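You operate a simulated robot arm through the tools that you are given. There is no shell and no other tool. Be economical: measure what you need, move in short steps, check, and stop when the job is done.

Carry out the task below with a simulated robot arm. There is one attempt and no reset: what you move stays moved.

JOB
Put the brass nozzle tip with the smallest size on its label from the top of the frame bench on the black wheel on the top of the frame bench. Put one of the rubber pads from the front edge of the green packing table on the back of the pane cart's deck. Shut the yellow-striped drawer. Stack the small carton marked "plugs" from the wooden packing table on top of the small carton marked "keys". The order is free.

The check looks at the end state, three seconds after you hand in, the way a careful person would. Anything else that was tipped, shoved, dropped, spilled or broken makes it a failure.

ROBOT AND FRAMES
A 7-joint arm with a two-finger parallel gripper on a trunk, on a base that drives. Base frame: it is fixed to the floor where the robot stands at the start and does not move with it; the origin is under the middle of the robot, x ahead of it, y to its left, z up; the surface under the hand at the start is at about z = 0.86. Lengths are in m, angles in degrees, forces in N, time in s.
With the tool pointing down near the work surface it reaches from about 0.28 to 0.72 m from the robot's upright axis, wherever it stands. Its first joint turns from -166.0 to 166.0 degrees. Places, roughly: back of the pane cart's deck (98x21 cm) [-5.18, 0.58, 0.48]; black wheel (5x5x2 cm) [1.1, 0.6, 0.9]; brass nozzle tip [0.75, 0, 1]; rubber pad (5x5x2 cm) [-6.1, -1.3, 0.5]; rubber pad (6x5x3 cm) [-5.7, -1.3, 0.5]; small carton [1.75, 5, 0.75]; yellow-striped drawer [-5.2, 3.2, 0.4]. Payload 1.57 kg.
The TCP is the grasp point between the finger pads, 0.03 m short of the fingertips. In the tool frame z runs along the fingers and y along their closing line. Largest opening 0.08 m; finger width 0.017, thickness 0.012; the body of the gripper, 0.04 by 0.082 m, starts 0.08 m behind the TCP.
Orientation is that of the tool frame in the base frame, as a unit quaternion [w, x, y, z]. With the fingers straight down and closing along the base's y, the tool's x points along the base's -x, its y along +y and its z along -z.

CONTROLS
- The arm moves only by the tool servo_tool. Its argument "motion" is a list of rows, each a list of 3 entries, a list of its own where there are three numbers: the shift along the base's x, y, z in m, then the turn, a rotation vector about the base's x, y, z in rad, then the finger opening in m, from 0 to 0.08. In form: [[[dx, dy, dz], [rx, ry, rz], gripper], ...]. A call has 1 to 12 rows; each row is the pose to reach, as a shift and turn from the pose commanded when the call began. A row lasts 0.2 s, in which the tool goes at most 0.05 m and 8.6 degrees; a call with a longer step from one row to the next is refused whole, and so is a gripper value outside its range. Where a pose cannot be reached the arm comes as near as it can. A force on the tool above 40 N (or 10 N above the force at the start of the call, whichever is more), or a blocked arm, ends the call early, and 0.2 s more pass. Each finger travels about 0.072 m/s and halts on what it meets, pressing with about 26 N; the grip force reading is that of the motor and also rises with nothing between the fingers. The clock runs only during rows and for 0.2 s after the last one: add rows that repeat a pose to give the fingers time. The reply holds the time, the measured pose of the TCP, the force on the tool along the base axes, the opening and the grip force, in the units named above and with some noise, with the torque about the TCP (base axes, N m) and any sound that the robot's microphone picked up.
- Cameras (640 x 400 px; columns grow to the right, rows downward): "scene" is now at [0.0059, 0.1525, 1.4436]; the picture's right is [0.15, -0.99, 0.00], its down [-0.61, -0.09, -0.78] and it looks along [0.78, 0.11, -0.62] (base axes); focal length 277 px, centre (320, 200). "wrist" rides on the gripper at [0.072, -0.007, -0.122] in the tool frame; the picture's right is [0.09, 1.00, 0.00], its down [-0.84, 0.08, -0.54] and it looks along [-0.54, 0.05, 0.84] (tool axes); focal length 238 px, centre (320, 200). There is no depth. A picture from a camera that has moved, and an enlarged one, comes with that camera's place and axes in the base frame and with its lens.
- get_image(camera): a new picture of that camera. The clock stands still meanwhile.
- raise_lower(by): slides the trunk up (or, below 0, down) by that many m; the arm and the scene camera ride with it, the base frame stays. It gives what a move gives, with no picture.
- steer(legs): drives the robot by 1 to 6 legs, each [ahead, left, turn to the left] in m, m and degrees, along the robot's own axes; the way and the turn of a leg run together, so that a leg with both is an arc; at most 1.5 m and 180 degrees a leg. The arm and the cameras ride along, it lands a little off, and it stops where it bumps. It gives what a move gives.
- turn_head(pan, tilt): turns the head with the scene camera to pan (to the left, within 86 degrees either way) and tilt (down, from -29 to 69), counted from straight ahead of the robot. It gives what a move gives.
- enlarge(camera, box): a new picture of the part [left, top, right, bottom] of that camera's present view, enlarged. The clock stands still meanwhile.
- close_job(): hands the job in; it is judged then, once.

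Go step by step. Nothing tells you exact positions but the pictures and the camera data: compare them with the known pose of the tool, close in by small moves and look again before you grip or let go. The budget is 165 turns and 112 pictures, counting those below and the enlarged ones. Unless the task says otherwise, let go and move clear before handing in, and close with one line.

The tools are called after "Request:" as name(argument=value, ...) on one line, values as JSON. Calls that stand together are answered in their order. servo_tool: Moves the arm, as the interface text tells. Its arguments: {"type":"object","properties":{"motion":{"type":"array","items":{"type":"array"}}},"required":["motion"]} The other tools are called the same way: raise_lower (by) slides the trunk up or down; steer (legs) drives the base; turn_head (pan, tilt) turns the head that bears the scene camera; get_image (camera) takes a picture; enlarge (camera, box) takes an enlarged picture of a part of a camera's view; close_job () hands the job in.

At the start:

```text
clock: 0.0
position: [0.4231, 0.0981, 1.1187]
ee_rot: [0.001, 0.0, 1.0, 0.0]
force: [-0.9, -0.8, -0.7]
wrist_torque: [-0.01, -0.01, -0.01]
width: 0.0802
gripper_force: 0.0
trunk travel left (down, up): [-0.25, 0.23]
robot x, y, heading: [0.0001, -0.0004, -0.1]
head pan, tilt: [8.4, 38.3]
```

scene: 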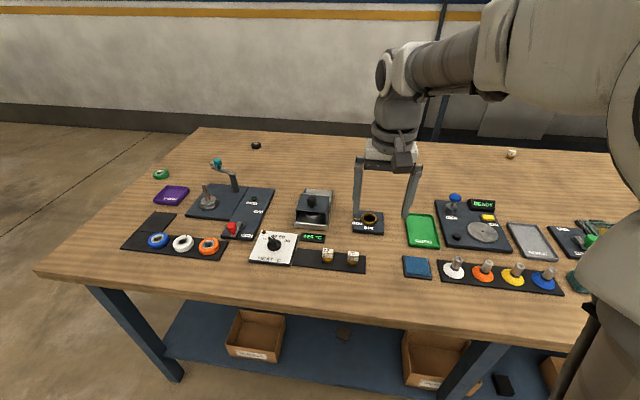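
wrist: 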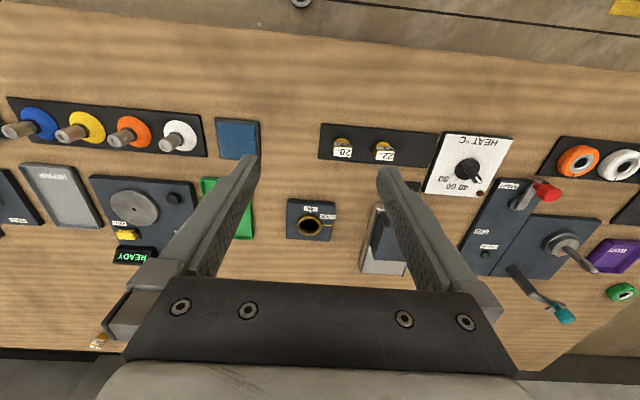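

I see the frame bench with two nozzle tips on a rack, another one at the far right, and the black wheel at the far left. I'll enlarge to read the labels.

Request:
enlarge(camera="wrist", box=[310, 110, 430, 185])

Request:
enlarge(camera="scene", box=[480, 130, 560, 180])

Request:
enlarge(camera="scene", box=[130, 120, 370, 270])

```text
5.33 times, centred on (370, 148) of wrist
camera zoom: at [0.351, 0.0897, 1.2397], right [-0.09, 1.0, 0.0], down [0.84, 0.08, 0.54], along [0.54, 0.05, -0.84], focal length 1271 px, centre (53, 480)
```

zoom: 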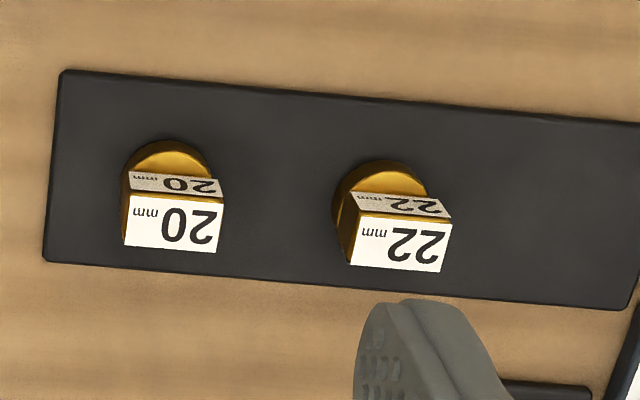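

```text
8.00 times, centred on (520, 155) of scene
camera zoom: at [0.0059, 0.1525, 1.4436], right [0.15, -0.99, 0.0], down [-0.61, -0.09, -0.78], along [0.78, 0.11, -0.62], focal length 2218 px, centre (-1280, 560)
```

zoom: 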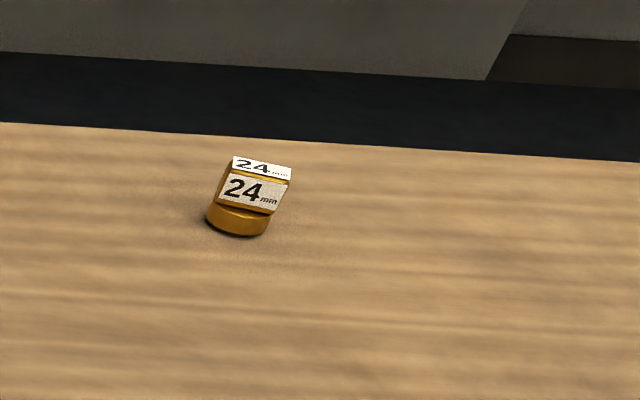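

```text
2.67 times, centred on (250, 195) of scene
camera zoom: at [0.0059, 0.1525, 1.4436], right [0.15, -0.99, 0.0], down [-0.61, -0.09, -0.78], along [0.78, 0.11, -0.62], focal length 739 px, centre (507, 213)
```

zoom: 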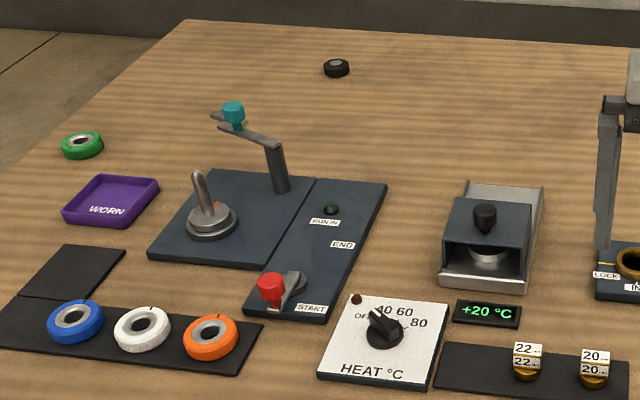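

The smallest so far is 20. I'll check the right side of the bench for other tips.

Request:
turn_head(pan=-40, tilt=38)

Request:
get_image(camera="scene")

```text
clock: 1.2
position: [0.4234, 0.098, 1.1167]
ee_rot: [0.0, 0.0, 1.0, 0.001]
force: [0.3, 0.4, 0.1]
wrist_torque: [-0.03, 0.0, -0.04]
width: 0.0799
gripper_force: 0.0
trunk travel left (down, up): [-0.25, 0.23]
robot x, y, heading: [-0.0018, -0.0032, 0.1]
head pan, tilt: [-40.0, 38.0]
```

```text
106 pictures are left
camera scene: at [-0.0131, 0.0845, 1.4441], right [-0.64, -0.77, 0.0], down [-0.47, 0.4, -0.79], along [0.6, -0.51, -0.62], focal length 277 px, centre (320, 200)
```

scene: 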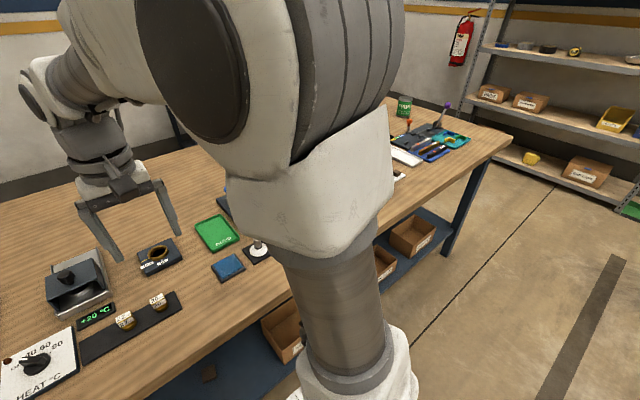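

The bench runs on to the right, so I'll drive along it to check for more tips before choosing.

Request:
steer(legs=[[-0.1, -1.0, 0]])

Request:
turn_head(pan=5, tilt=38)

Request:
get_image(camera="scene")

```text
clock: 9.0
position: [0.3217, -0.9022, 1.1185]
ee_rot: [0.0, 0.001, 1.0, 0.001]
force: [0.9, 0.1, 0.5]
wrist_torque: [0.01, 0.0, 0.02]
width: 0.0802
gripper_force: 0.0
trunk travel left (down, up): [-0.25, 0.23]
robot x, y, heading: [-0.1039, -0.9996, -0.3]
head pan, tilt: [-40.0, 38.0]
```

```text
clock: 10.1
position: [0.3218, -0.9035, 1.1176]
ee_rot: [0.0, 0.002, 1.0, 0.0]
force: [0.0, 0.6, -0.5]
wrist_torque: [0.02, 0.01, 0.0]
width: 0.08
gripper_force: 0.0
trunk travel left (down, up): [-0.25, 0.23]
robot x, y, heading: [-0.1031, -1.0003, 0.2]
head pan, tilt: [5.0, 38.0]
```

```text
105 pictures are left
camera scene: at [-0.0939, -0.853, 1.4441], right [0.08, -1.0, 0.0], down [-0.61, -0.05, -0.79], along [0.79, 0.07, -0.62], focal length 277 px, centre (320, 200)
```

scene: 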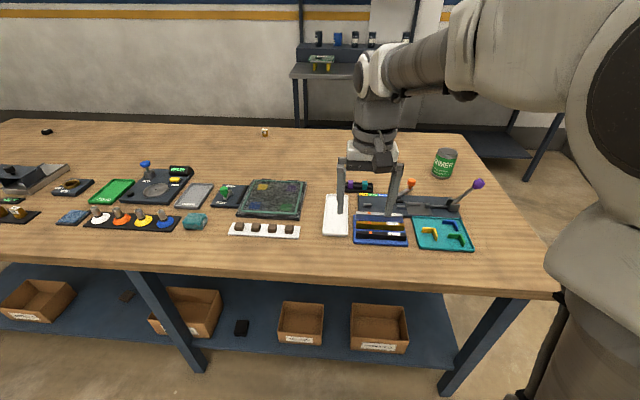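

Only tips 20, 22 and 24 are on the bench, so 20 it is. I'm going back to fetch it.

Request:
steer(legs=[[0.1, 1.0, 0]])

Request:
servo_tool(motion=[[[0.02, 0.01, -0.04], [0, 0, 0], 0.08], [[0.04, 0.03, -0.08], [0, 0, 0], 0.06], [[0.05, 0.038, -0.12], [0, 0, 0], 0.05]])

Request:
get_image(camera="wrist")

```text
clock: 17.9
position: [0.425, 0.1039, 1.118]
ee_rot: [0.0, 0.001, 1.0, 0.0]
force: [0.0, -0.1, 1.0]
wrist_torque: [0.0, 0.04, 0.01]
width: 0.0798
gripper_force: 0.1
trunk travel left (down, up): [-0.25, 0.23]
robot x, y, heading: [0.0001, 0.0059, -0.1]
head pan, tilt: [5.0, 38.0]
```

```text
clock: 18.7
position: [0.4742, 0.1426, 0.9965]
ee_rot: [0.0, 0.001, 1.0, 0.0]
force: [0.1, 0.4, -0.1]
wrist_torque: [-0.01, -0.01, -0.02]
width: 0.0498
gripper_force: 0.0
trunk travel left (down, up): [-0.25, 0.23]
robot x, y, heading: [-0.0, 0.0054, -0.3]
head pan, tilt: [5.0, 38.0]
```

```text
104 pictures are left
camera wrist: at [0.4028, 0.1344, 1.1191], right [-0.09, 1.0, 0.0], down [0.84, 0.08, 0.54], along [0.54, 0.05, -0.84], focal length 238 px, centre (320, 200)
```

wrist: 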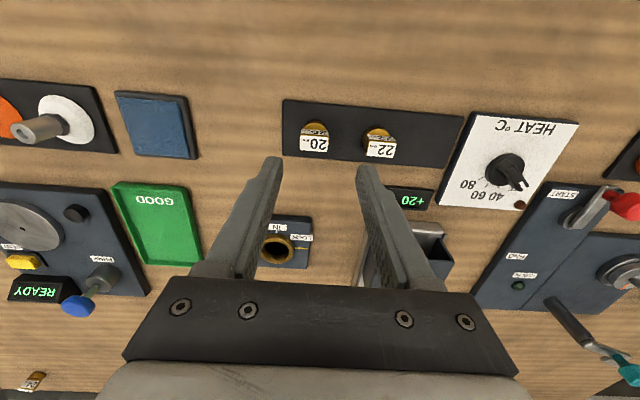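

Request:
enlarge(camera="wrist", box=[280, 100, 440, 200])

Request:
turn_head(pan=0, tilt=55)

Request:
enlarge(camera="scene", box=[260, 120, 420, 220])

```text
4.00 times, centred on (360, 150) of wrist
camera zoom: at [0.4028, 0.1344, 1.1191], right [-0.09, 1.0, 0.0], down [0.84, 0.08, 0.54], along [0.54, 0.05, -0.84], focal length 953 px, centre (160, 400)
```

zoom: 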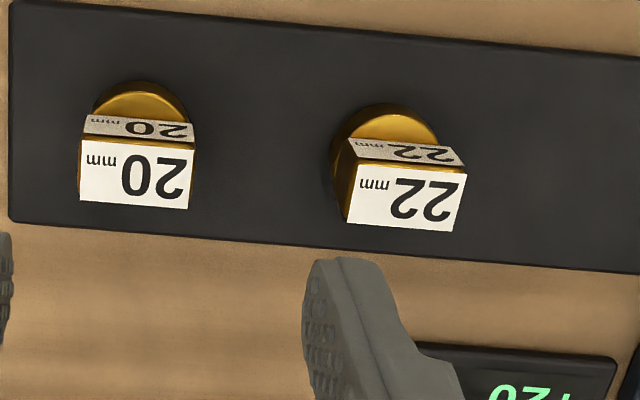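

```text
clock: 19.5
position: [0.4747, 0.1415, 0.9979]
ee_rot: [0.001, 0.001, 1.0, 0.0]
force: [0.3, -0.6, 0.1]
wrist_torque: [0.01, 0.01, 0.03]
width: 0.0499
gripper_force: 0.0
trunk travel left (down, up): [-0.25, 0.23]
robot x, y, heading: [0.003, 0.0054, -0.1]
head pan, tilt: [0.0, 55.0]
```

```text
4.00 times, centred on (340, 170) of scene
camera zoom: at [-0.0051, 0.1462, 1.4205], right [0.0, -1.0, 0.0], down [-0.82, 0.0, -0.57], along [0.57, 0.0, -0.82], focal length 1109 px, centre (240, 320)
```

zoom: 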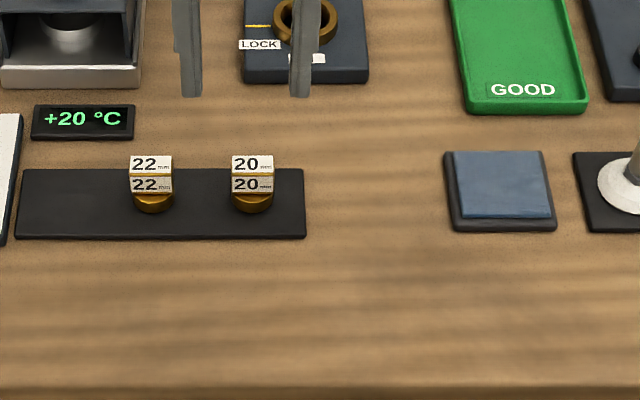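

Tip 20 sits at about (0.473, 0.136), with its top near z 0.90. I'll lower over it.

Request:
servo_tool(motion=[[[-0.002, -0.0055, -0.03], [0, 0, 0], 0.05], [[-0.002, -0.0055, -0.06], [0, 0, 0], 0.05], [[-0.002, -0.0055, -0.075], [0, 0, 0], 0.05]])

Request:
get_image(camera="wrist")

Request:
enlarge(camera="scene", box=[260, 120, 420, 220])

```text
clock: 20.3
position: [0.4735, 0.1367, 0.9235]
ee_rot: [0.001, 0.001, 1.0, 0.0]
force: [-0.4, -0.3, 0.8]
wrist_torque: [0.0, -0.01, 0.01]
width: 0.05
gripper_force: 0.0
trunk travel left (down, up): [-0.25, 0.23]
robot x, y, heading: [0.0016, 0.0035, 0.0]
head pan, tilt: [0.0, 55.0]
```

```text
101 pictures are left
camera wrist: at [0.4007, 0.128, 1.0453], right [-0.09, 1.0, 0.0], down [0.84, 0.08, 0.54], along [0.54, 0.05, -0.84], focal length 238 px, centre (320, 200)
```

wrist: 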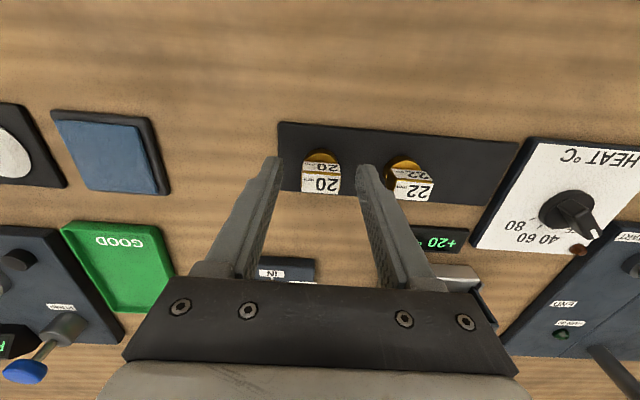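

```text
4.00 times, centred on (340, 170) of scene
camera zoom: at [-0.0052, 0.1462, 1.4204], right [0.0, -1.0, 0.0], down [-0.82, 0.0, -0.57], along [0.57, 0.0, -0.82], focal length 1109 px, centre (240, 320)
```

zoom: 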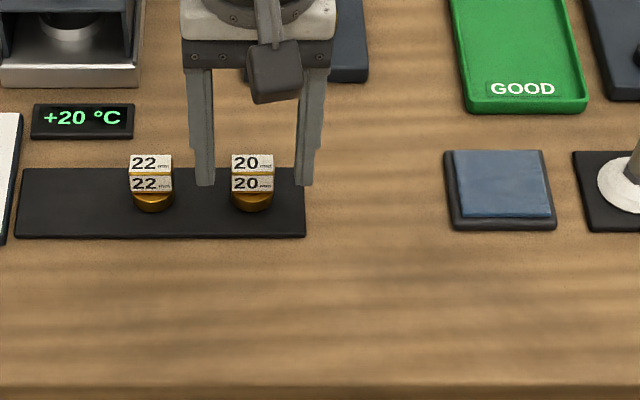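

Request:
servo_tool(motion=[[[0.002, 0.0, -0.012], [0, 0, 0], 0.05], [[0.002, 0.0, -0.021], [0, 0, 0], 0.05], [[0.002, 0.0, -0.021], [0, 0, 0], 0.03], [[0.002, 0.0, -0.021], [0, 0, 0], 0.01], [[0.002, 0.0, -0.021], [0, 0, 0], 0.005], [[0.002, 0.0, -0.021], [0, 0, 0], 0.005]])

Request:
enlarge(camera="scene", box=[260, 120, 420, 220])

```text
clock: 21.7
position: [0.474, 0.1356, 0.9022]
ee_rot: [0.001, 0.001, 1.0, 0.0]
force: [-0.3, -0.4, -1.2]
wrist_torque: [0.0, 0.0, -0.02]
width: 0.0274
gripper_force: 26.2
trunk travel left (down, up): [-0.25, 0.23]
robot x, y, heading: [0.0004, 0.0083, -0.3]
head pan, tilt: [0.0, 55.0]
```

```text
4.00 times, centred on (340, 170) of scene
camera zoom: at [-0.0051, 0.1462, 1.4204], right [0.0, -1.0, 0.0], down [-0.82, 0.0, -0.57], along [0.57, 0.0, -0.82], focal length 1109 px, centre (240, 320)
```

zoom: 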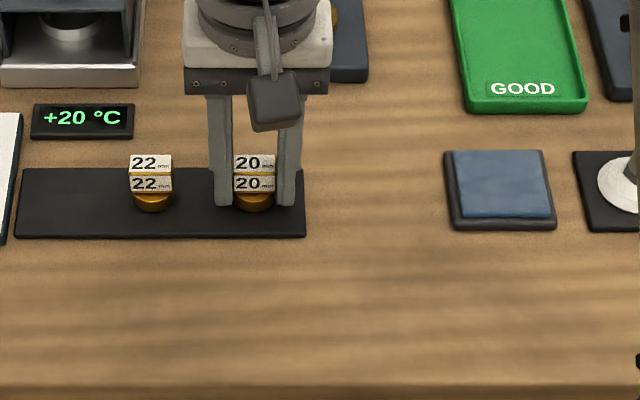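

Gripped, width 27 mm. I'll lift it and then drive round to the bench's left end.

Request:
servo_tool(motion=[[[0, 0, 0.02], [0, 0, 0], 0.005], [[0, 0, 0.06], [0, 0, 0], 0.005], [[0, 0, 0.11], [0, 0, 0], 0.005], [[0, 0, 0.16], [0, 0, 0], 0.005], [[-0.04, 0, 0.2], [0, 0, 0], 0.005], [[-0.08, 0, 0.22], [0, 0, 0], 0.005], [[-0.12, 0, 0.22], [0, 0, 0], 0.005]])

Request:
turn_head(pan=60, tilt=25)

Request:
get_image(camera="scene")

Request:
get_image(camera="wrist")

```text
refused: row 5 steps farther than a row can; nothing moved
```

```text
clock: 23.0
position: [0.4741, 0.1362, 0.9016]
ee_rot: [0.0, 0.002, 1.0, -0.001]
force: [-0.6, -0.8, 0.5]
wrist_torque: [-0.01, 0.02, 0.0]
width: 0.0277
gripper_force: 26.3
trunk travel left (down, up): [-0.25, 0.23]
robot x, y, heading: [0.0032, 0.0041, -0.2]
head pan, tilt: [60.0, 25.0]
```

```text
98 pictures are left
camera scene: at [-0.0309, 0.226, 1.4644], right [0.86, -0.5, 0.0], down [-0.21, -0.37, -0.91], along [0.46, 0.78, -0.42], focal length 277 px, centre (320, 200)
```

scene: 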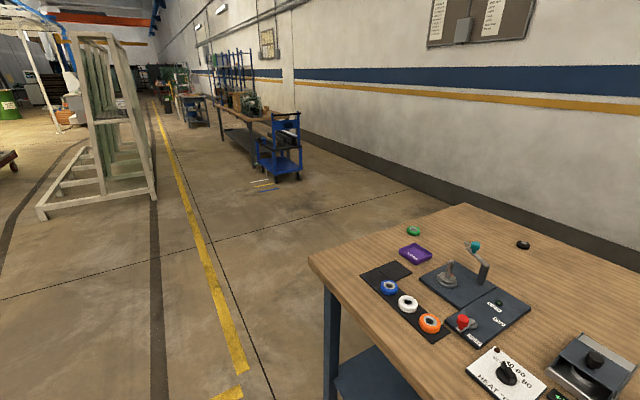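

```text
97 pictures are left
camera wrist: at [0.4028, 0.128, 1.0242], right [-0.09, 1.0, 0.0], down [0.84, 0.08, 0.54], along [0.54, 0.05, -0.84], focal length 238 px, centre (320, 200)
```

wrist: 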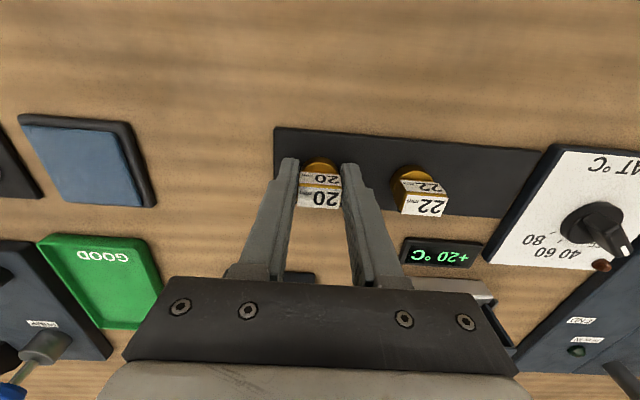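

The tip is still gripped. I'll lift it in legal steps.

Request:
servo_tool(motion=[[[0, 0, 0.02], [0, 0, 0], 0.005], [[0, 0, 0.06], [0, 0, 0], 0.005], [[0, 0, 0.1], [0, 0, 0], 0.005], [[0, 0, 0.14], [0, 0, 0], 0.005], [[-0.02, 0, 0.18], [0, 0, 0], 0.005], [[-0.06, 0, 0.2], [0, 0, 0], 0.005], [[-0.1, 0, 0.2], [0, 0, 0], 0.005]])

Request:
steer(legs=[[-0.15, 0.0, 0], [0, 1.45, 0], [0.5, 0, 0], [0, 0, -90], [0, 0.7, 0]])

Request:
turn_head(pan=0, tilt=40)

Request:
get_image(camera="scene")

Request:
get_image(camera="wrist")

```text
clock: 24.6
position: [0.3737, 0.1347, 1.1006]
ee_rot: [0.0, 0.0, 1.0, 0.001]
force: [0.5, -0.5, -1.0]
wrist_torque: [0.01, 0.0, -0.03]
width: 0.0276
gripper_force: 25.9
trunk travel left (down, up): [-0.25, 0.23]
robot x, y, heading: [0.0025, 0.0099, -0.2]
head pan, tilt: [60.0, 25.0]
```

```text
clock: 50.6
position: [1.194, 1.068, 1.1008]
ee_rot: [0.0, 0.708, 0.706, 0.0]
force: [-0.6, -0.4, -1.4]
wrist_torque: [0.0, 0.03, -0.01]
width: 0.0271
gripper_force: 26.3
trunk travel left (down, up): [-0.25, 0.23]
robot x, y, heading: [1.0679, 1.4415, -90.2]
head pan, tilt: [60.0, 25.0]
```

```text
clock: 51.9
position: [1.1952, 1.0683, 1.1013]
ee_rot: [0.0, 0.709, 0.705, 0.001]
force: [0.7, -0.2, -1.1]
wrist_torque: [0.01, 0.01, 0.0]
width: 0.0275
gripper_force: 26.1
trunk travel left (down, up): [-0.25, 0.23]
robot x, y, heading: [1.0647, 1.4385, -90.3]
head pan, tilt: [0.0, 40.0]
```

```text
96 pictures are left
camera scene: at [1.2076, 1.4352, 1.4411], right [-1.0, 0.0, 0.0], down [0.0, 0.64, -0.77], along [0.0, -0.77, -0.64], focal length 277 px, centre (320, 200)
```

scene: 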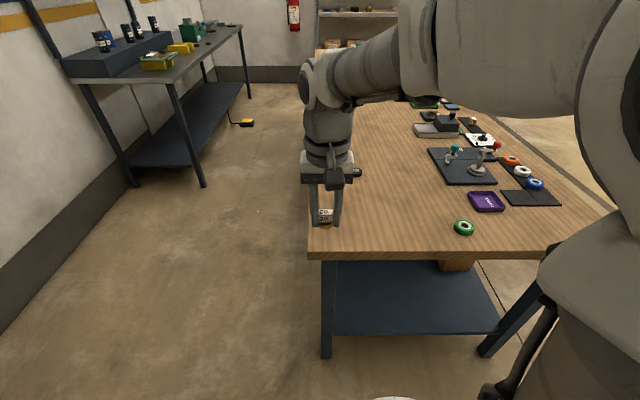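

```text
95 pictures are left
camera wrist: at [1.1888, 1.139, 1.2235], right [1.0, 0.09, 0.0], down [0.07, -0.84, 0.54], along [0.05, -0.54, -0.84], focal length 238 px, centre (320, 200)
```

wrist: 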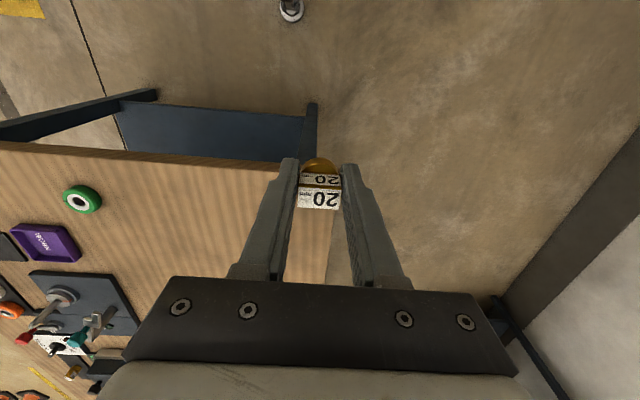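

I'm at the bench's left end. I'll ease forward toward the wheel.

Request:
steer(legs=[[0.18, 0.02, 0]])

Request:
get_image(camera="scene")

```text
clock: 53.8
position: [1.2132, 0.8884, 1.1014]
ee_rot: [0.0, 0.71, 0.705, 0.0]
force: [-0.2, -0.3, -1.7]
wrist_torque: [0.01, -0.03, 0.0]
width: 0.0274
gripper_force: 26.4
trunk travel left (down, up): [-0.25, 0.23]
robot x, y, heading: [1.0872, 1.2612, -90.4]
head pan, tilt: [0.0, 40.0]
```

```text
94 pictures are left
camera scene: at [1.2265, 1.256, 1.4411], right [-1.0, 0.01, 0.0], down [0.0, 0.64, -0.77], along [0.0, -0.77, -0.64], focal length 277 px, centre (320, 200)
```

scene: 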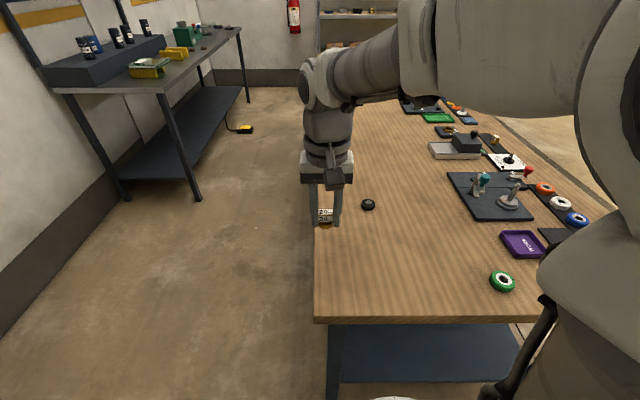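

Request:
servo_tool(motion=[[[-0.02, -0.04, 0], [0, 0, 0], 0.005], [[-0.04, -0.08, 0], [0, 0, 0], 0.005], [[-0.06, -0.12, 0], [0, 0, 0], 0.005], [[-0.08, -0.16, 0], [0, 0, 0], 0.005], [[-0.1, -0.2, -0.02], [0, 0, 0], 0.005], [[-0.12, -0.24, -0.04], [0, 0, 0], 0.005], [[-0.138, -0.28, -0.06], [0, 0, 0], 0.005], [[-0.138, -0.28, -0.08], [0, 0, 0], 0.005]])

Request:
get_image(camera="wrist")

Request:
enlarge(camera="scene", box=[300, 140, 460, 240])

```text
clock: 55.5
position: [1.0758, 0.6083, 1.0209]
ee_rot: [-0.001, 0.709, 0.706, 0.001]
force: [-0.1, -0.2, -0.6]
wrist_torque: [0.04, 0.02, 0.03]
width: 0.0274
gripper_force: 26.1
trunk travel left (down, up): [-0.25, 0.23]
robot x, y, heading: [1.0858, 1.2663, -90.3]
head pan, tilt: [0.0, 40.0]
```

```text
93 pictures are left
camera wrist: at [1.0698, 0.6795, 1.1436], right [1.0, 0.09, 0.0], down [0.07, -0.84, 0.54], along [0.05, -0.54, -0.84], focal length 238 px, centre (320, 200)
```

wrist: 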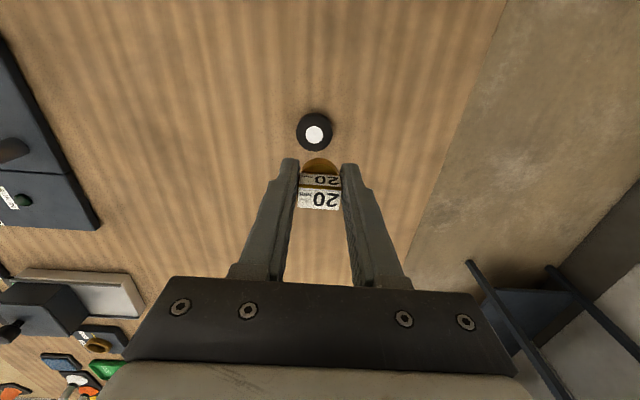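

```text
4.00 times, centred on (380, 190) of scene
camera zoom: at [1.2264, 1.2557, 1.4411], right [-1.0, 0.01, 0.0], down [0.0, 0.64, -0.77], along [0.0, -0.77, -0.64], focal length 1109 px, centre (80, 240)
```

zoom: 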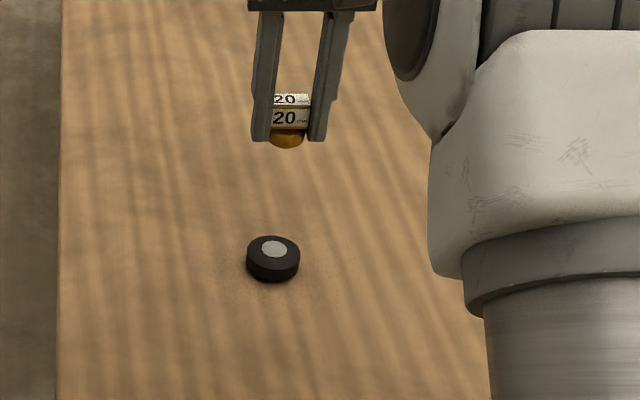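

Request:
servo_tool(motion=[[[-0.001, -0.005, -0.04], [0, 0, 0], 0.005], [[-0.002, -0.0095, -0.075], [0, 0, 0], 0.005], [[-0.002, -0.0095, -0.095], [0, 0, 0], 0.005]])

Request:
enlarge(camera="wrist", box=[240, 100, 400, 200])

Request:
enlarge(camera="scene", box=[300, 140, 460, 240])

```text
clock: 56.4
position: [1.0729, 0.6009, 0.9255]
ee_rot: [0.0, 0.709, 0.706, 0.001]
force: [0.1, 0.9, -1.7]
wrist_torque: [0.02, -0.01, -0.01]
width: 0.0277
gripper_force: 25.8
trunk travel left (down, up): [-0.25, 0.23]
robot x, y, heading: [1.0891, 1.2611, -90.3]
head pan, tilt: [0.0, 40.0]
```

```text
4.00 times, centred on (320, 150) of wrist
camera zoom: at [1.0671, 0.6708, 1.0479], right [1.0, 0.09, 0.0], down [0.07, -0.84, 0.54], along [0.05, -0.54, -0.84], focal length 953 px, centre (320, 400)
```

zoom: 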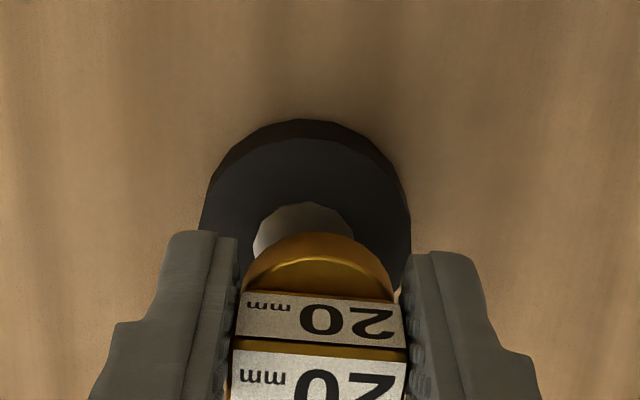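

```text
4.00 times, centred on (380, 190) of scene
camera zoom: at [1.2265, 1.2559, 1.4411], right [-1.0, 0.01, 0.0], down [0.0, 0.64, -0.77], along [0.0, -0.77, -0.64], focal length 1109 px, centre (80, 240)
```

zoom: 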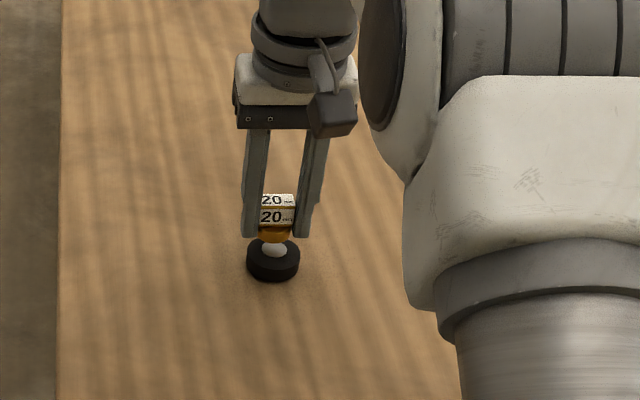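

Request:
servo_tool(motion=[[[-0.0015, 0, -0.004], [0, 0, 0], 0.005], [[-0.0015, 0, -0.008], [0, 0, 0], 0.005]])

Request:
enlarge(camera="wrist", box=[240, 100, 400, 200])

Request:
enlarge(camera="scene", box=[340, 180, 404, 220])

```text
clock: 57.0
position: [1.0712, 0.5991, 0.9186]
ee_rot: [0.001, 0.708, 0.706, -0.001]
force: [0.0, 0.0, -1.1]
wrist_torque: [0.01, -0.01, -0.02]
width: 0.0274
gripper_force: 26.1
trunk travel left (down, up): [-0.25, 0.23]
robot x, y, heading: [1.0841, 1.2631, -90.3]
head pan, tilt: [0.0, 40.0]
```

```text
4.00 times, centred on (320, 150) of wrist
camera zoom: at [1.066, 0.6703, 1.0401], right [1.0, 0.09, 0.0], down [0.07, -0.84, 0.54], along [0.05, -0.54, -0.84], focal length 953 px, centre (320, 400)
```

zoom: 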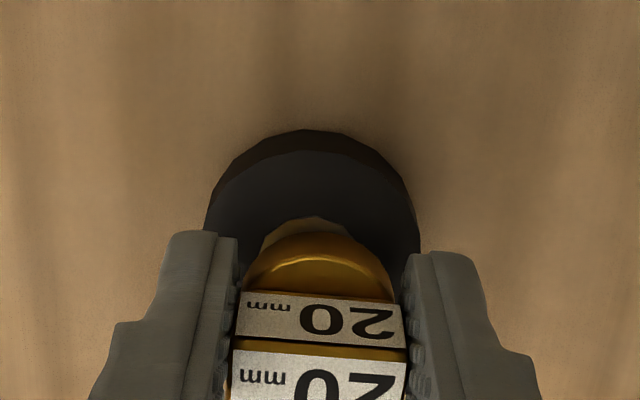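

```text
10.00 times, centred on (372, 200) of scene
camera zoom: at [1.2265, 1.2559, 1.4411], right [-1.0, 0.01, 0.0], down [0.0, 0.64, -0.77], along [0.0, -0.77, -0.64], focal length 2772 px, centre (-200, 200)
```

zoom: 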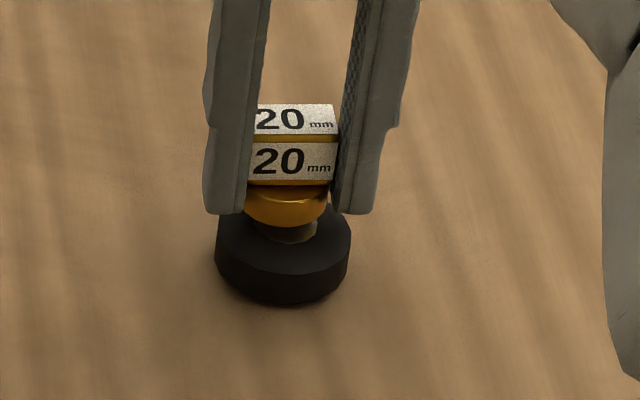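

Request:
servo_tool(motion=[[[0, 0.003, -0.002], [0, 0, 0], 0.005], [[0, 0.003, -0.004], [0, 0, 0], 0.005]])

Request:
enlarge(camera="scene", box=[340, 180, 404, 220])

```text
clock: 57.5
position: [1.0719, 0.6038, 0.914]
ee_rot: [0.0, 0.708, 0.706, -0.001]
force: [0.4, -0.1, -0.2]
wrist_torque: [0.0, 0.0, 0.01]
width: 0.0277
gripper_force: 26.1
trunk travel left (down, up): [-0.25, 0.23]
robot x, y, heading: [1.0845, 1.2637, -90.3]
head pan, tilt: [0.0, 40.0]
```

```text
10.00 times, centred on (372, 200) of scene
camera zoom: at [1.2265, 1.256, 1.4411], right [-1.0, 0.01, 0.0], down [0.0, 0.64, -0.77], along [0.0, -0.77, -0.64], focal length 2772 px, centre (-200, 200)
```

zoom: 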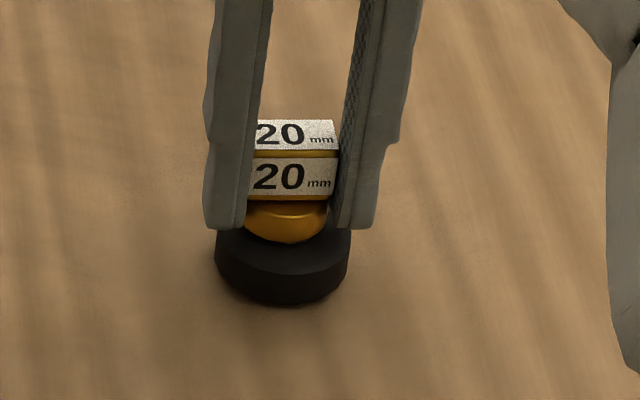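

Request:
servo_tool(motion=[[[0, 0, -0.0015], [0, 0, 0], 0.005], [[0, 0, -0.003], [0, 0, 0], 0.005], [[0, 0, -0.004], [0, 0, 0], 0.005]])

Request:
enlarge(camera="scene", box=[340, 180, 404, 220])

```text
clock: 58.4
position: [1.0708, 0.6028, 0.9127]
ee_rot: [0.001, 0.709, 0.705, -0.002]
force: [-0.5, 2.4, 18.1]
wrist_torque: [-0.04, 0.06, 0.0]
width: 0.0279
gripper_force: 25.9
trunk travel left (down, up): [-0.25, 0.23]
robot x, y, heading: [1.0853, 1.2616, -90.2]
head pan, tilt: [0.0, 40.0]
```

```text
10.00 times, centred on (372, 200) of scene
camera zoom: at [1.2265, 1.2577, 1.4414], right [-1.0, 0.01, 0.0], down [0.0, 0.64, -0.77], along [0.0, -0.77, -0.64], focal length 2772 px, centre (-200, 200)
```

zoom: 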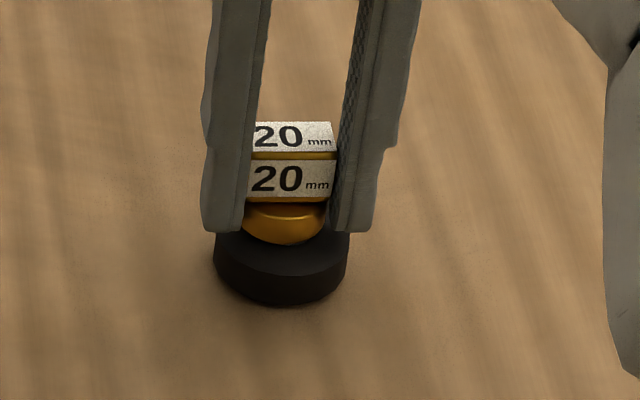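

Contact with the wheel. I'll ease the pressure and release gently.

Request:
servo_tool(motion=[[[0, 0.002, 0.004], [0, 0, 0], 0.005], [[0, 0.002, 0.003], [0, 0, 0], 0.005], [[0, 0.002, 0.003], [0, 0, 0], 0.025], [[0, 0.002, 0.003], [0, 0, 0], 0.032], [[0, 0.002, 0.003], [0, 0, 0], 0.045], [[0, 0.002, 0.003], [0, 0, 0], 0.055]])

Request:
enlarge(camera="scene", box=[340, 180, 404, 220])

```text
clock: 59.8
position: [1.0722, 0.6041, 0.9124]
ee_rot: [-0.001, 0.709, 0.705, 0.0]
force: [0.1, 0.3, -0.5]
wrist_torque: [-0.01, -0.01, -0.02]
width: 0.0551
gripper_force: 0.1
trunk travel left (down, up): [-0.25, 0.23]
robot x, y, heading: [1.0839, 1.2635, -90.4]
head pan, tilt: [0.0, 40.0]
```

```text
10.00 times, centred on (372, 200) of scene
camera zoom: at [1.2265, 1.256, 1.4411], right [-1.0, 0.01, 0.0], down [0.0, 0.64, -0.77], along [0.0, -0.77, -0.64], focal length 2772 px, centre (-200, 200)
```

zoom: 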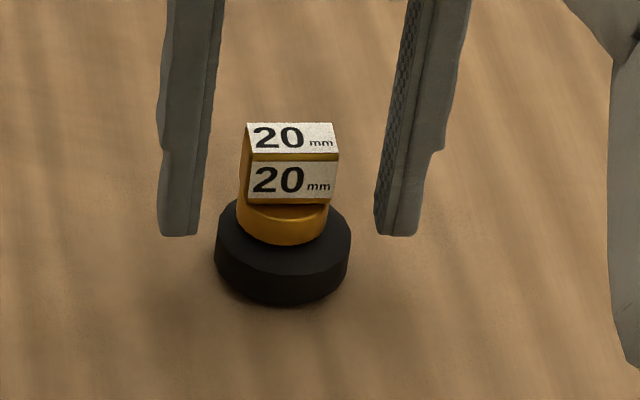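

The tip stands on the wheel. I'll lift clear, back away, and head to the cartons at about (1.75, 5).

Request:
servo_tool(motion=[[[0, 0, 0.03], [0, 0, 0], 0.055], [[0, 0, 0.07], [0, 0, 0], 0.055], [[0, 0, 0.11], [0, 0, 0], 0.055], [[0, 0, 0.15], [0, 0, 0], 0.055], [[0, 0.03, 0.19], [0, 0, 0], 0.055], [[0, 0.08, 0.19], [0, 0, 0], 0.055], [[0, 0.13, 0.19], [0, 0, 0], 0.055], [[0, 0.18, 0.19], [0, 0, 0], 0.055], [[0, 0.23, 0.19], [0, 0, 0], 0.055], [[0, 0.28, 0.19], [0, 0, 0], 0.055]])

Request:
steer(legs=[[-0.5, 0, 0], [0, -0.9, 0], [0, 0, 90]])

Request:
turn_head(pan=65, tilt=15)

Request:
get_image(camera="scene")

```text
clock: 62.0
position: [1.0716, 0.8859, 1.1025]
ee_rot: [0.0, 0.709, 0.706, -0.001]
force: [-0.2, 0.0, 0.3]
wrist_torque: [0.03, -0.03, 0.01]
width: 0.0549
gripper_force: 0.0
trunk travel left (down, up): [-0.25, 0.23]
robot x, y, heading: [1.0863, 1.2585, -90.5]
head pan, tilt: [0.0, 40.0]
```

```text
clock: 77.5
position: [0.5687, 1.7442, 1.1028]
ee_rot: [0.0, 0.0, 1.0, 0.001]
force: [0.1, -0.4, 0.5]
wrist_torque: [0.0, 0.02, -0.01]
width: 0.0551
gripper_force: 0.1
trunk travel left (down, up): [-0.25, 0.23]
robot x, y, heading: [0.1925, 1.7537, 0.4]
head pan, tilt: [0.0, 40.0]
```

```text
clock: 78.8
position: [0.5684, 1.744, 1.1021]
ee_rot: [0.0, 0.0, 1.0, 0.001]
force: [0.0, 0.7, -0.3]
wrist_torque: [0.02, 0.0, -0.02]
width: 0.0549
gripper_force: 0.0
trunk travel left (down, up): [-0.25, 0.23]
robot x, y, heading: [0.1966, 1.7593, -0.0]
head pan, tilt: [65.0, 15.0]
```

```text
84 pictures are left
camera scene: at [0.152, 1.9811, 1.4806], right [0.91, -0.42, 0.0], down [-0.11, -0.23, -0.97], along [0.41, 0.88, -0.26], focal length 277 px, centre (320, 200)
```

scene: 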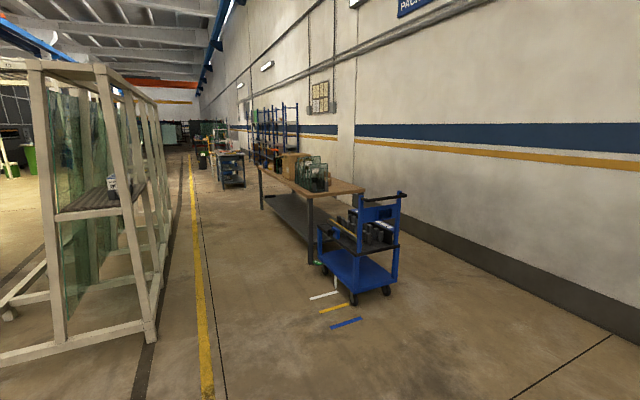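

I see the wooden packing table ahead left with a blue cart at its near end. I'll drive up the aisle in front of the table.

Request:
steer(legs=[[0.25, 1.0, 0], [0, 1.2, 0], [0, 0.8, 0]])

Request:
turn_head(pan=15, tilt=30)

Request:
get_image(camera="scene")

```text
clock: 101.5
position: [0.8256, 4.7377, 1.102]
ee_rot: [0.0, 0.004, 1.0, 0.0]
force: [0.4, 0.4, 0.1]
wrist_torque: [0.02, 0.01, 0.03]
width: 0.055
gripper_force: 0.0
trunk travel left (down, up): [-0.25, 0.23]
robot x, y, heading: [0.4462, 4.7559, -0.5]
head pan, tilt: [65.0, 15.0]
```

```text
clock: 102.6
position: [0.8249, 4.7388, 1.1018]
ee_rot: [0.0, 0.005, 1.0, 0.001]
force: [0.5, -0.1, -0.2]
wrist_torque: [0.01, -0.02, 0.0]
width: 0.0553
gripper_force: 0.0
trunk travel left (down, up): [-0.25, 0.23]
robot x, y, heading: [0.446, 4.7554, -0.5]
head pan, tilt: [15.0, 30.0]
```

```text
83 pictures are left
camera scene: at [0.4589, 4.9175, 1.4565], right [0.25, -0.97, 0.0], down [-0.48, -0.13, -0.87], along [0.84, 0.22, -0.5], focal length 277 px, centre (320, 200)
```

scene: 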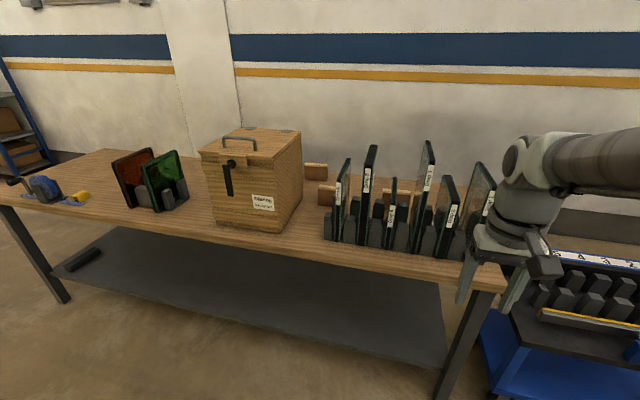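

The small cartons seem to stand behind the wooden box and the glass rack. I'll raise the trunk for a better look.

Request:
raise_lower(by=0.22)

Request:
turn_head(pan=8, tilt=35)

Request:
get_image(camera="scene")

Request:
enlarge(camera="scene", box=[200, 100, 440, 250])

```text
clock: 105.0
position: [0.8267, 4.7383, 1.321]
ee_rot: [-0.001, 0.005, 1.0, 0.001]
force: [-0.2, -0.1, -0.7]
wrist_torque: [-0.03, -0.01, 0.01]
width: 0.0548
gripper_force: 0.1
trunk travel left (down, up): [-0.47, 0.01]
robot x, y, heading: [0.4493, 4.7559, -0.4]
head pan, tilt: [15.0, 30.0]
```

```text
clock: 105.6
position: [0.8247, 4.7392, 1.3217]
ee_rot: [0.0, 0.004, 1.0, 0.0]
force: [-0.5, 1.0, 1.0]
wrist_torque: [-0.01, -0.01, 0.02]
width: 0.0548
gripper_force: 0.0
trunk travel left (down, up): [-0.47, 0.01]
robot x, y, heading: [0.4495, 4.7525, -0.3]
head pan, tilt: [8.0, 35.0]
```

```text
82 pictures are left
camera scene: at [0.4587, 4.9063, 1.6687], right [0.13, -0.99, 0.0], down [-0.57, -0.08, -0.82], along [0.81, 0.11, -0.57], focal length 277 px, centre (320, 200)
```

scene: 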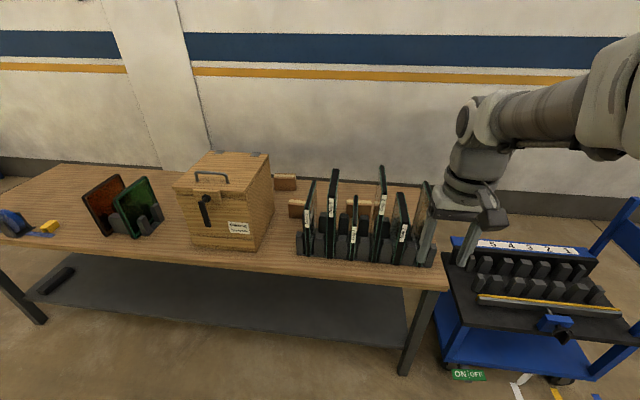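

```text
2.67 times, centred on (320, 175) of scene
camera zoom: at [0.4587, 4.9063, 1.6687], right [0.13, -0.99, 0.0], down [-0.57, -0.08, -0.82], along [0.81, 0.11, -0.57], focal length 739 px, centre (320, 267)
```

zoom: 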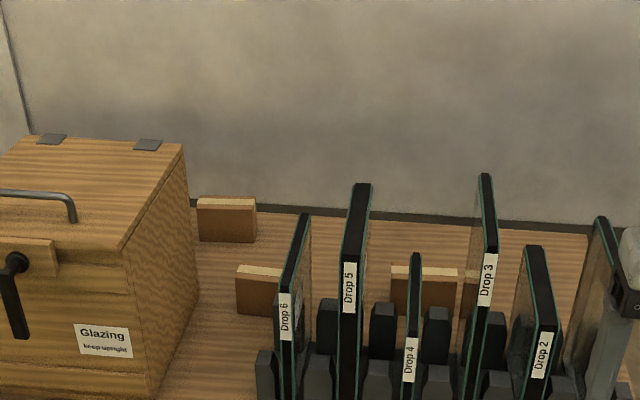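

Three small cartons stand at the back of the table. I'll drive closer, with the tool kept high over the glass, to read their marks.

Request:
steer(legs=[[0.42, 0.2, 0]])

Request:
turn_head(pan=0, tilt=40)

Request:
get_image(camera="scene")

Request:
get_image(camera="wrist")

```text
clock: 108.9
position: [1.2482, 4.9375, 1.3229]
ee_rot: [0.0, 0.005, 1.0, 0.0]
force: [-0.8, -0.1, -1.2]
wrist_torque: [0.0, 0.0, -0.02]
width: 0.055
gripper_force: 0.3
trunk travel left (down, up): [-0.47, 0.01]
robot x, y, heading: [0.8746, 4.9537, -0.3]
head pan, tilt: [8.0, 35.0]
```

```text
clock: 109.6
position: [1.2499, 4.9361, 1.3219]
ee_rot: [0.0, 0.004, 1.0, 0.0]
force: [0.6, -0.3, -0.3]
wrist_torque: [0.0, 0.02, 0.02]
width: 0.0553
gripper_force: 0.1
trunk travel left (down, up): [-0.47, 0.01]
robot x, y, heading: [0.877, 4.9521, -0.3]
head pan, tilt: [0.0, 40.0]
```

```text
80 pictures are left
camera scene: at [0.8804, 5.092, 1.6611], right [-0.01, -1.0, 0.0], down [-0.64, 0.01, -0.77], along [0.77, -0.01, -0.64], focal length 277 px, centre (320, 200)
```

scene: 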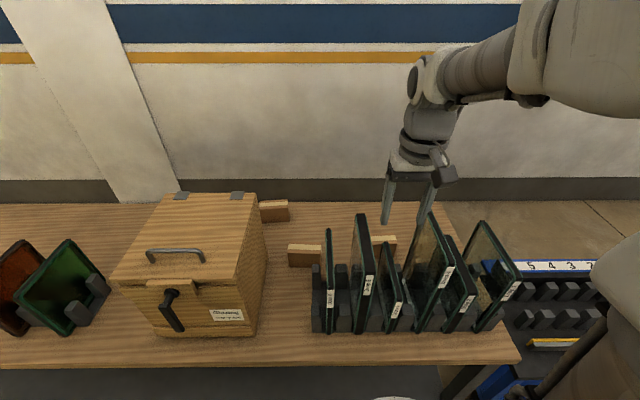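

```text
79 pictures are left
camera wrist: at [1.178, 4.929, 1.4445], right [-0.08, 1.0, 0.0], down [0.84, 0.07, 0.54], along [0.54, 0.05, -0.84], focal length 238 px, centre (320, 200)
```

wrist: 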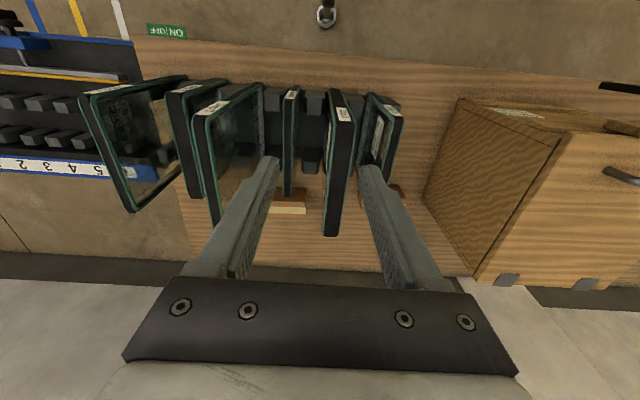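

Request:
enlarge(camera="scene", box=[240, 180, 420, 292])

```text
3.56 times, centred on (330, 236) of scene
camera zoom: at [0.8804, 5.092, 1.6611], right [-0.01, -1.0, 0.0], down [-0.64, 0.01, -0.77], along [0.77, -0.01, -0.64], focal length 986 px, centre (284, 72)
```

zoom: 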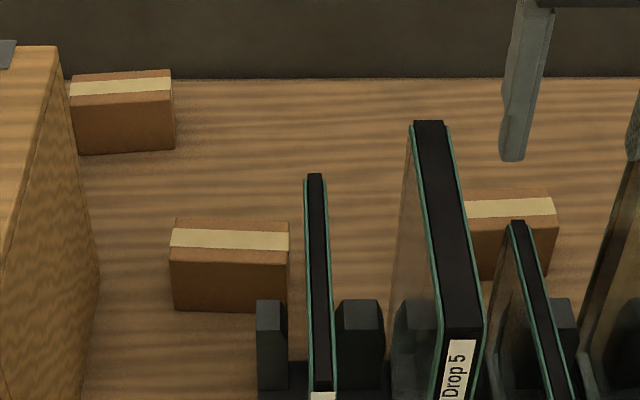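

The marks must be on the far faces. I'll reach out high over the table and turn the wrist camera around to look back at them.

Request:
servo_tool(motion=[[[0.04, 0.01, 0.0], [0, 0, 0.14], 0.055], [[0.08, 0.02, 0.0], [0, 0, 0.28], 0.055], [[0.12, 0.03, 0.0], [0, 0, 0.42], 0.055], [[0.16, 0.04, 0], [0, 0, 0.56], 0.055], [[0.2, 0.05, 0], [0, 0, 0.7], 0.055], [[0.24, 0.06, 0], [0, 0, 0.84], 0.055], [[0.28, 0.07, 0], [0, 0, 0.98], 0.055], [[0.31, 0.08, 0], [0, 0, 1.12], 0.055], [[0.33, 0.09, 0], [0, 0, 1.26], 0.055], [[0.35, 0.1, 0], [0, 0, 1.4], 0.055], [[0.35, 0.1, 0], [0, 0, 1.5], 0.055], [[0.35, 0.1, 0], [0, 0, 1.57], 0.055]])

Request:
servo_tool(motion=[[[0, 0, 0.0], [0, 0, 0.14], 0.055], [[0, 0, 0.0], [0, 0, 0.28], 0.055], [[0, 0, 0.0], [0, 0, 0.42], 0.055], [[0, 0, 0], [0, 0, 0.56], 0.055], [[0, 0, 0], [0, 0, 0.7], 0.055], [[0, 0, 0], [0, 0, 0.84], 0.055], [[0, 0, 0], [0, 0, 0.98], 0.055], [[0, 0, 0], [0, 0, 1.12], 0.055], [[0, 0, 0], [0, 0, 1.26], 0.055], [[0, 0, 0], [0, 0, 1.4], 0.055], [[0, 0, 0], [0, 0, 1.54], 0.055]])

Request:
get_image(camera="wrist")

```text
clock: 112.2
position: [1.5524, 5.0271, 1.302]
ee_rot: [-0.001, -0.705, 0.71, 0.001]
force: [0.5, -0.4, 0.7]
wrist_torque: [-0.02, 0.03, -0.03]
width: 0.055
gripper_force: 0.1
out of reach, approached as far as the arm can: row 8, 9, 10, 11, 12
trunk travel left (down, up): [-0.47, 0.01]
robot x, y, heading: [0.8705, 4.9525, -0.7]
head pan, tilt: [0.0, 40.0]
```

```text
clock: 114.6
position: [1.5508, 5.025, 1.3031]
ee_rot: [0.0, 1.0, -0.018, 0.0]
force: [-0.1, 1.3, 0.5]
wrist_torque: [0.02, -0.01, 0.01]
width: 0.055
gripper_force: 0.2
trunk travel left (down, up): [-0.47, 0.01]
robot x, y, heading: [0.8699, 4.951, -0.6]
head pan, tilt: [0.0, 40.0]
```

```text
77 pictures are left
camera wrist: at [1.6227, 5.0275, 1.4258], right [0.05, -1.0, 0.0], down [-0.84, -0.05, 0.54], along [-0.54, -0.03, -0.84], focal length 238 px, centre (320, 200)
```

wrist: 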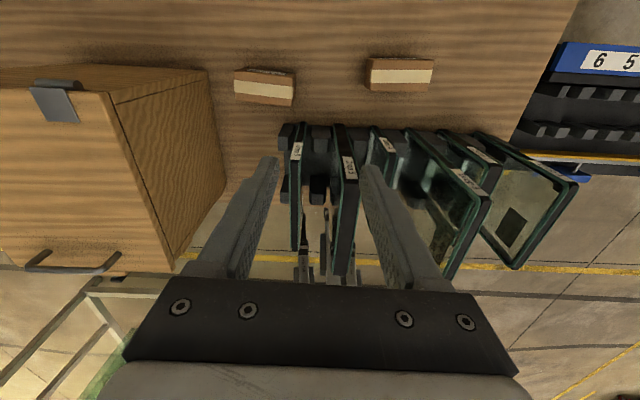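

Request:
enlarge(camera="wrist", box=[220, 40, 450, 130])

```text
2.78 times, centred on (335, 85) of wrist
camera zoom: at [1.6227, 5.0275, 1.4258], right [0.05, -1.0, 0.0], down [-0.84, -0.05, 0.54], along [-0.54, -0.03, -0.84], focal length 663 px, centre (278, 520)
```

zoom: 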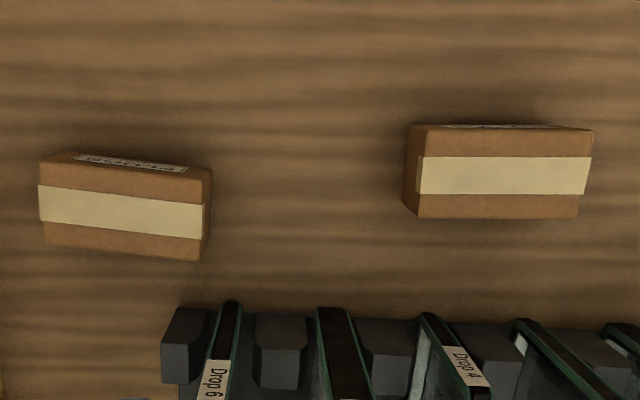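

The labels are on the wall-side faces, just barely in view. I'll edge the base a little closer to the table.

Request:
steer(legs=[[0.08, 0.0, 0]])

Request:
enlarge(camera="wrist", box=[200, 0, 460, 160])

```text
clock: 115.6
position: [1.5777, 5.0249, 1.3012]
ee_rot: [0.0, 1.0, -0.019, -0.002]
force: [-1.2, 0.3, -0.6]
wrist_torque: [0.0, 0.0, 0.0]
width: 0.0552
gripper_force: 0.1
trunk travel left (down, up): [-0.47, 0.01]
robot x, y, heading: [0.8984, 4.9509, -0.3]
head pan, tilt: [0.0, 40.0]
stopped in leg 1: the robot was blocked; the commanded pose is now the measured one
```

```text
2.46 times, centred on (330, 80) of wrist
camera zoom: at [1.6499, 5.0271, 1.4227], right [0.05, -1.0, 0.0], down [-0.84, -0.04, 0.55], along [-0.55, -0.03, -0.84], focal length 587 px, centre (295, 495)
```

zoom: 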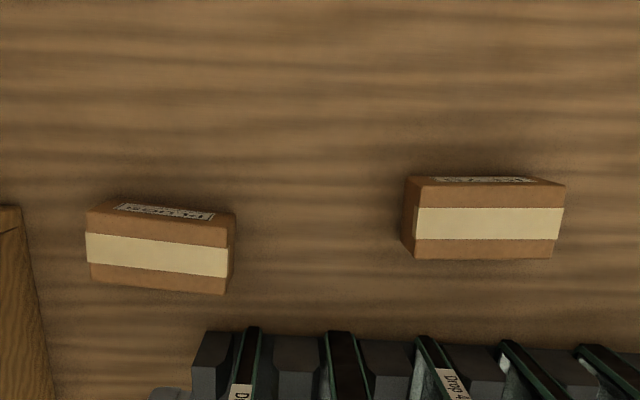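

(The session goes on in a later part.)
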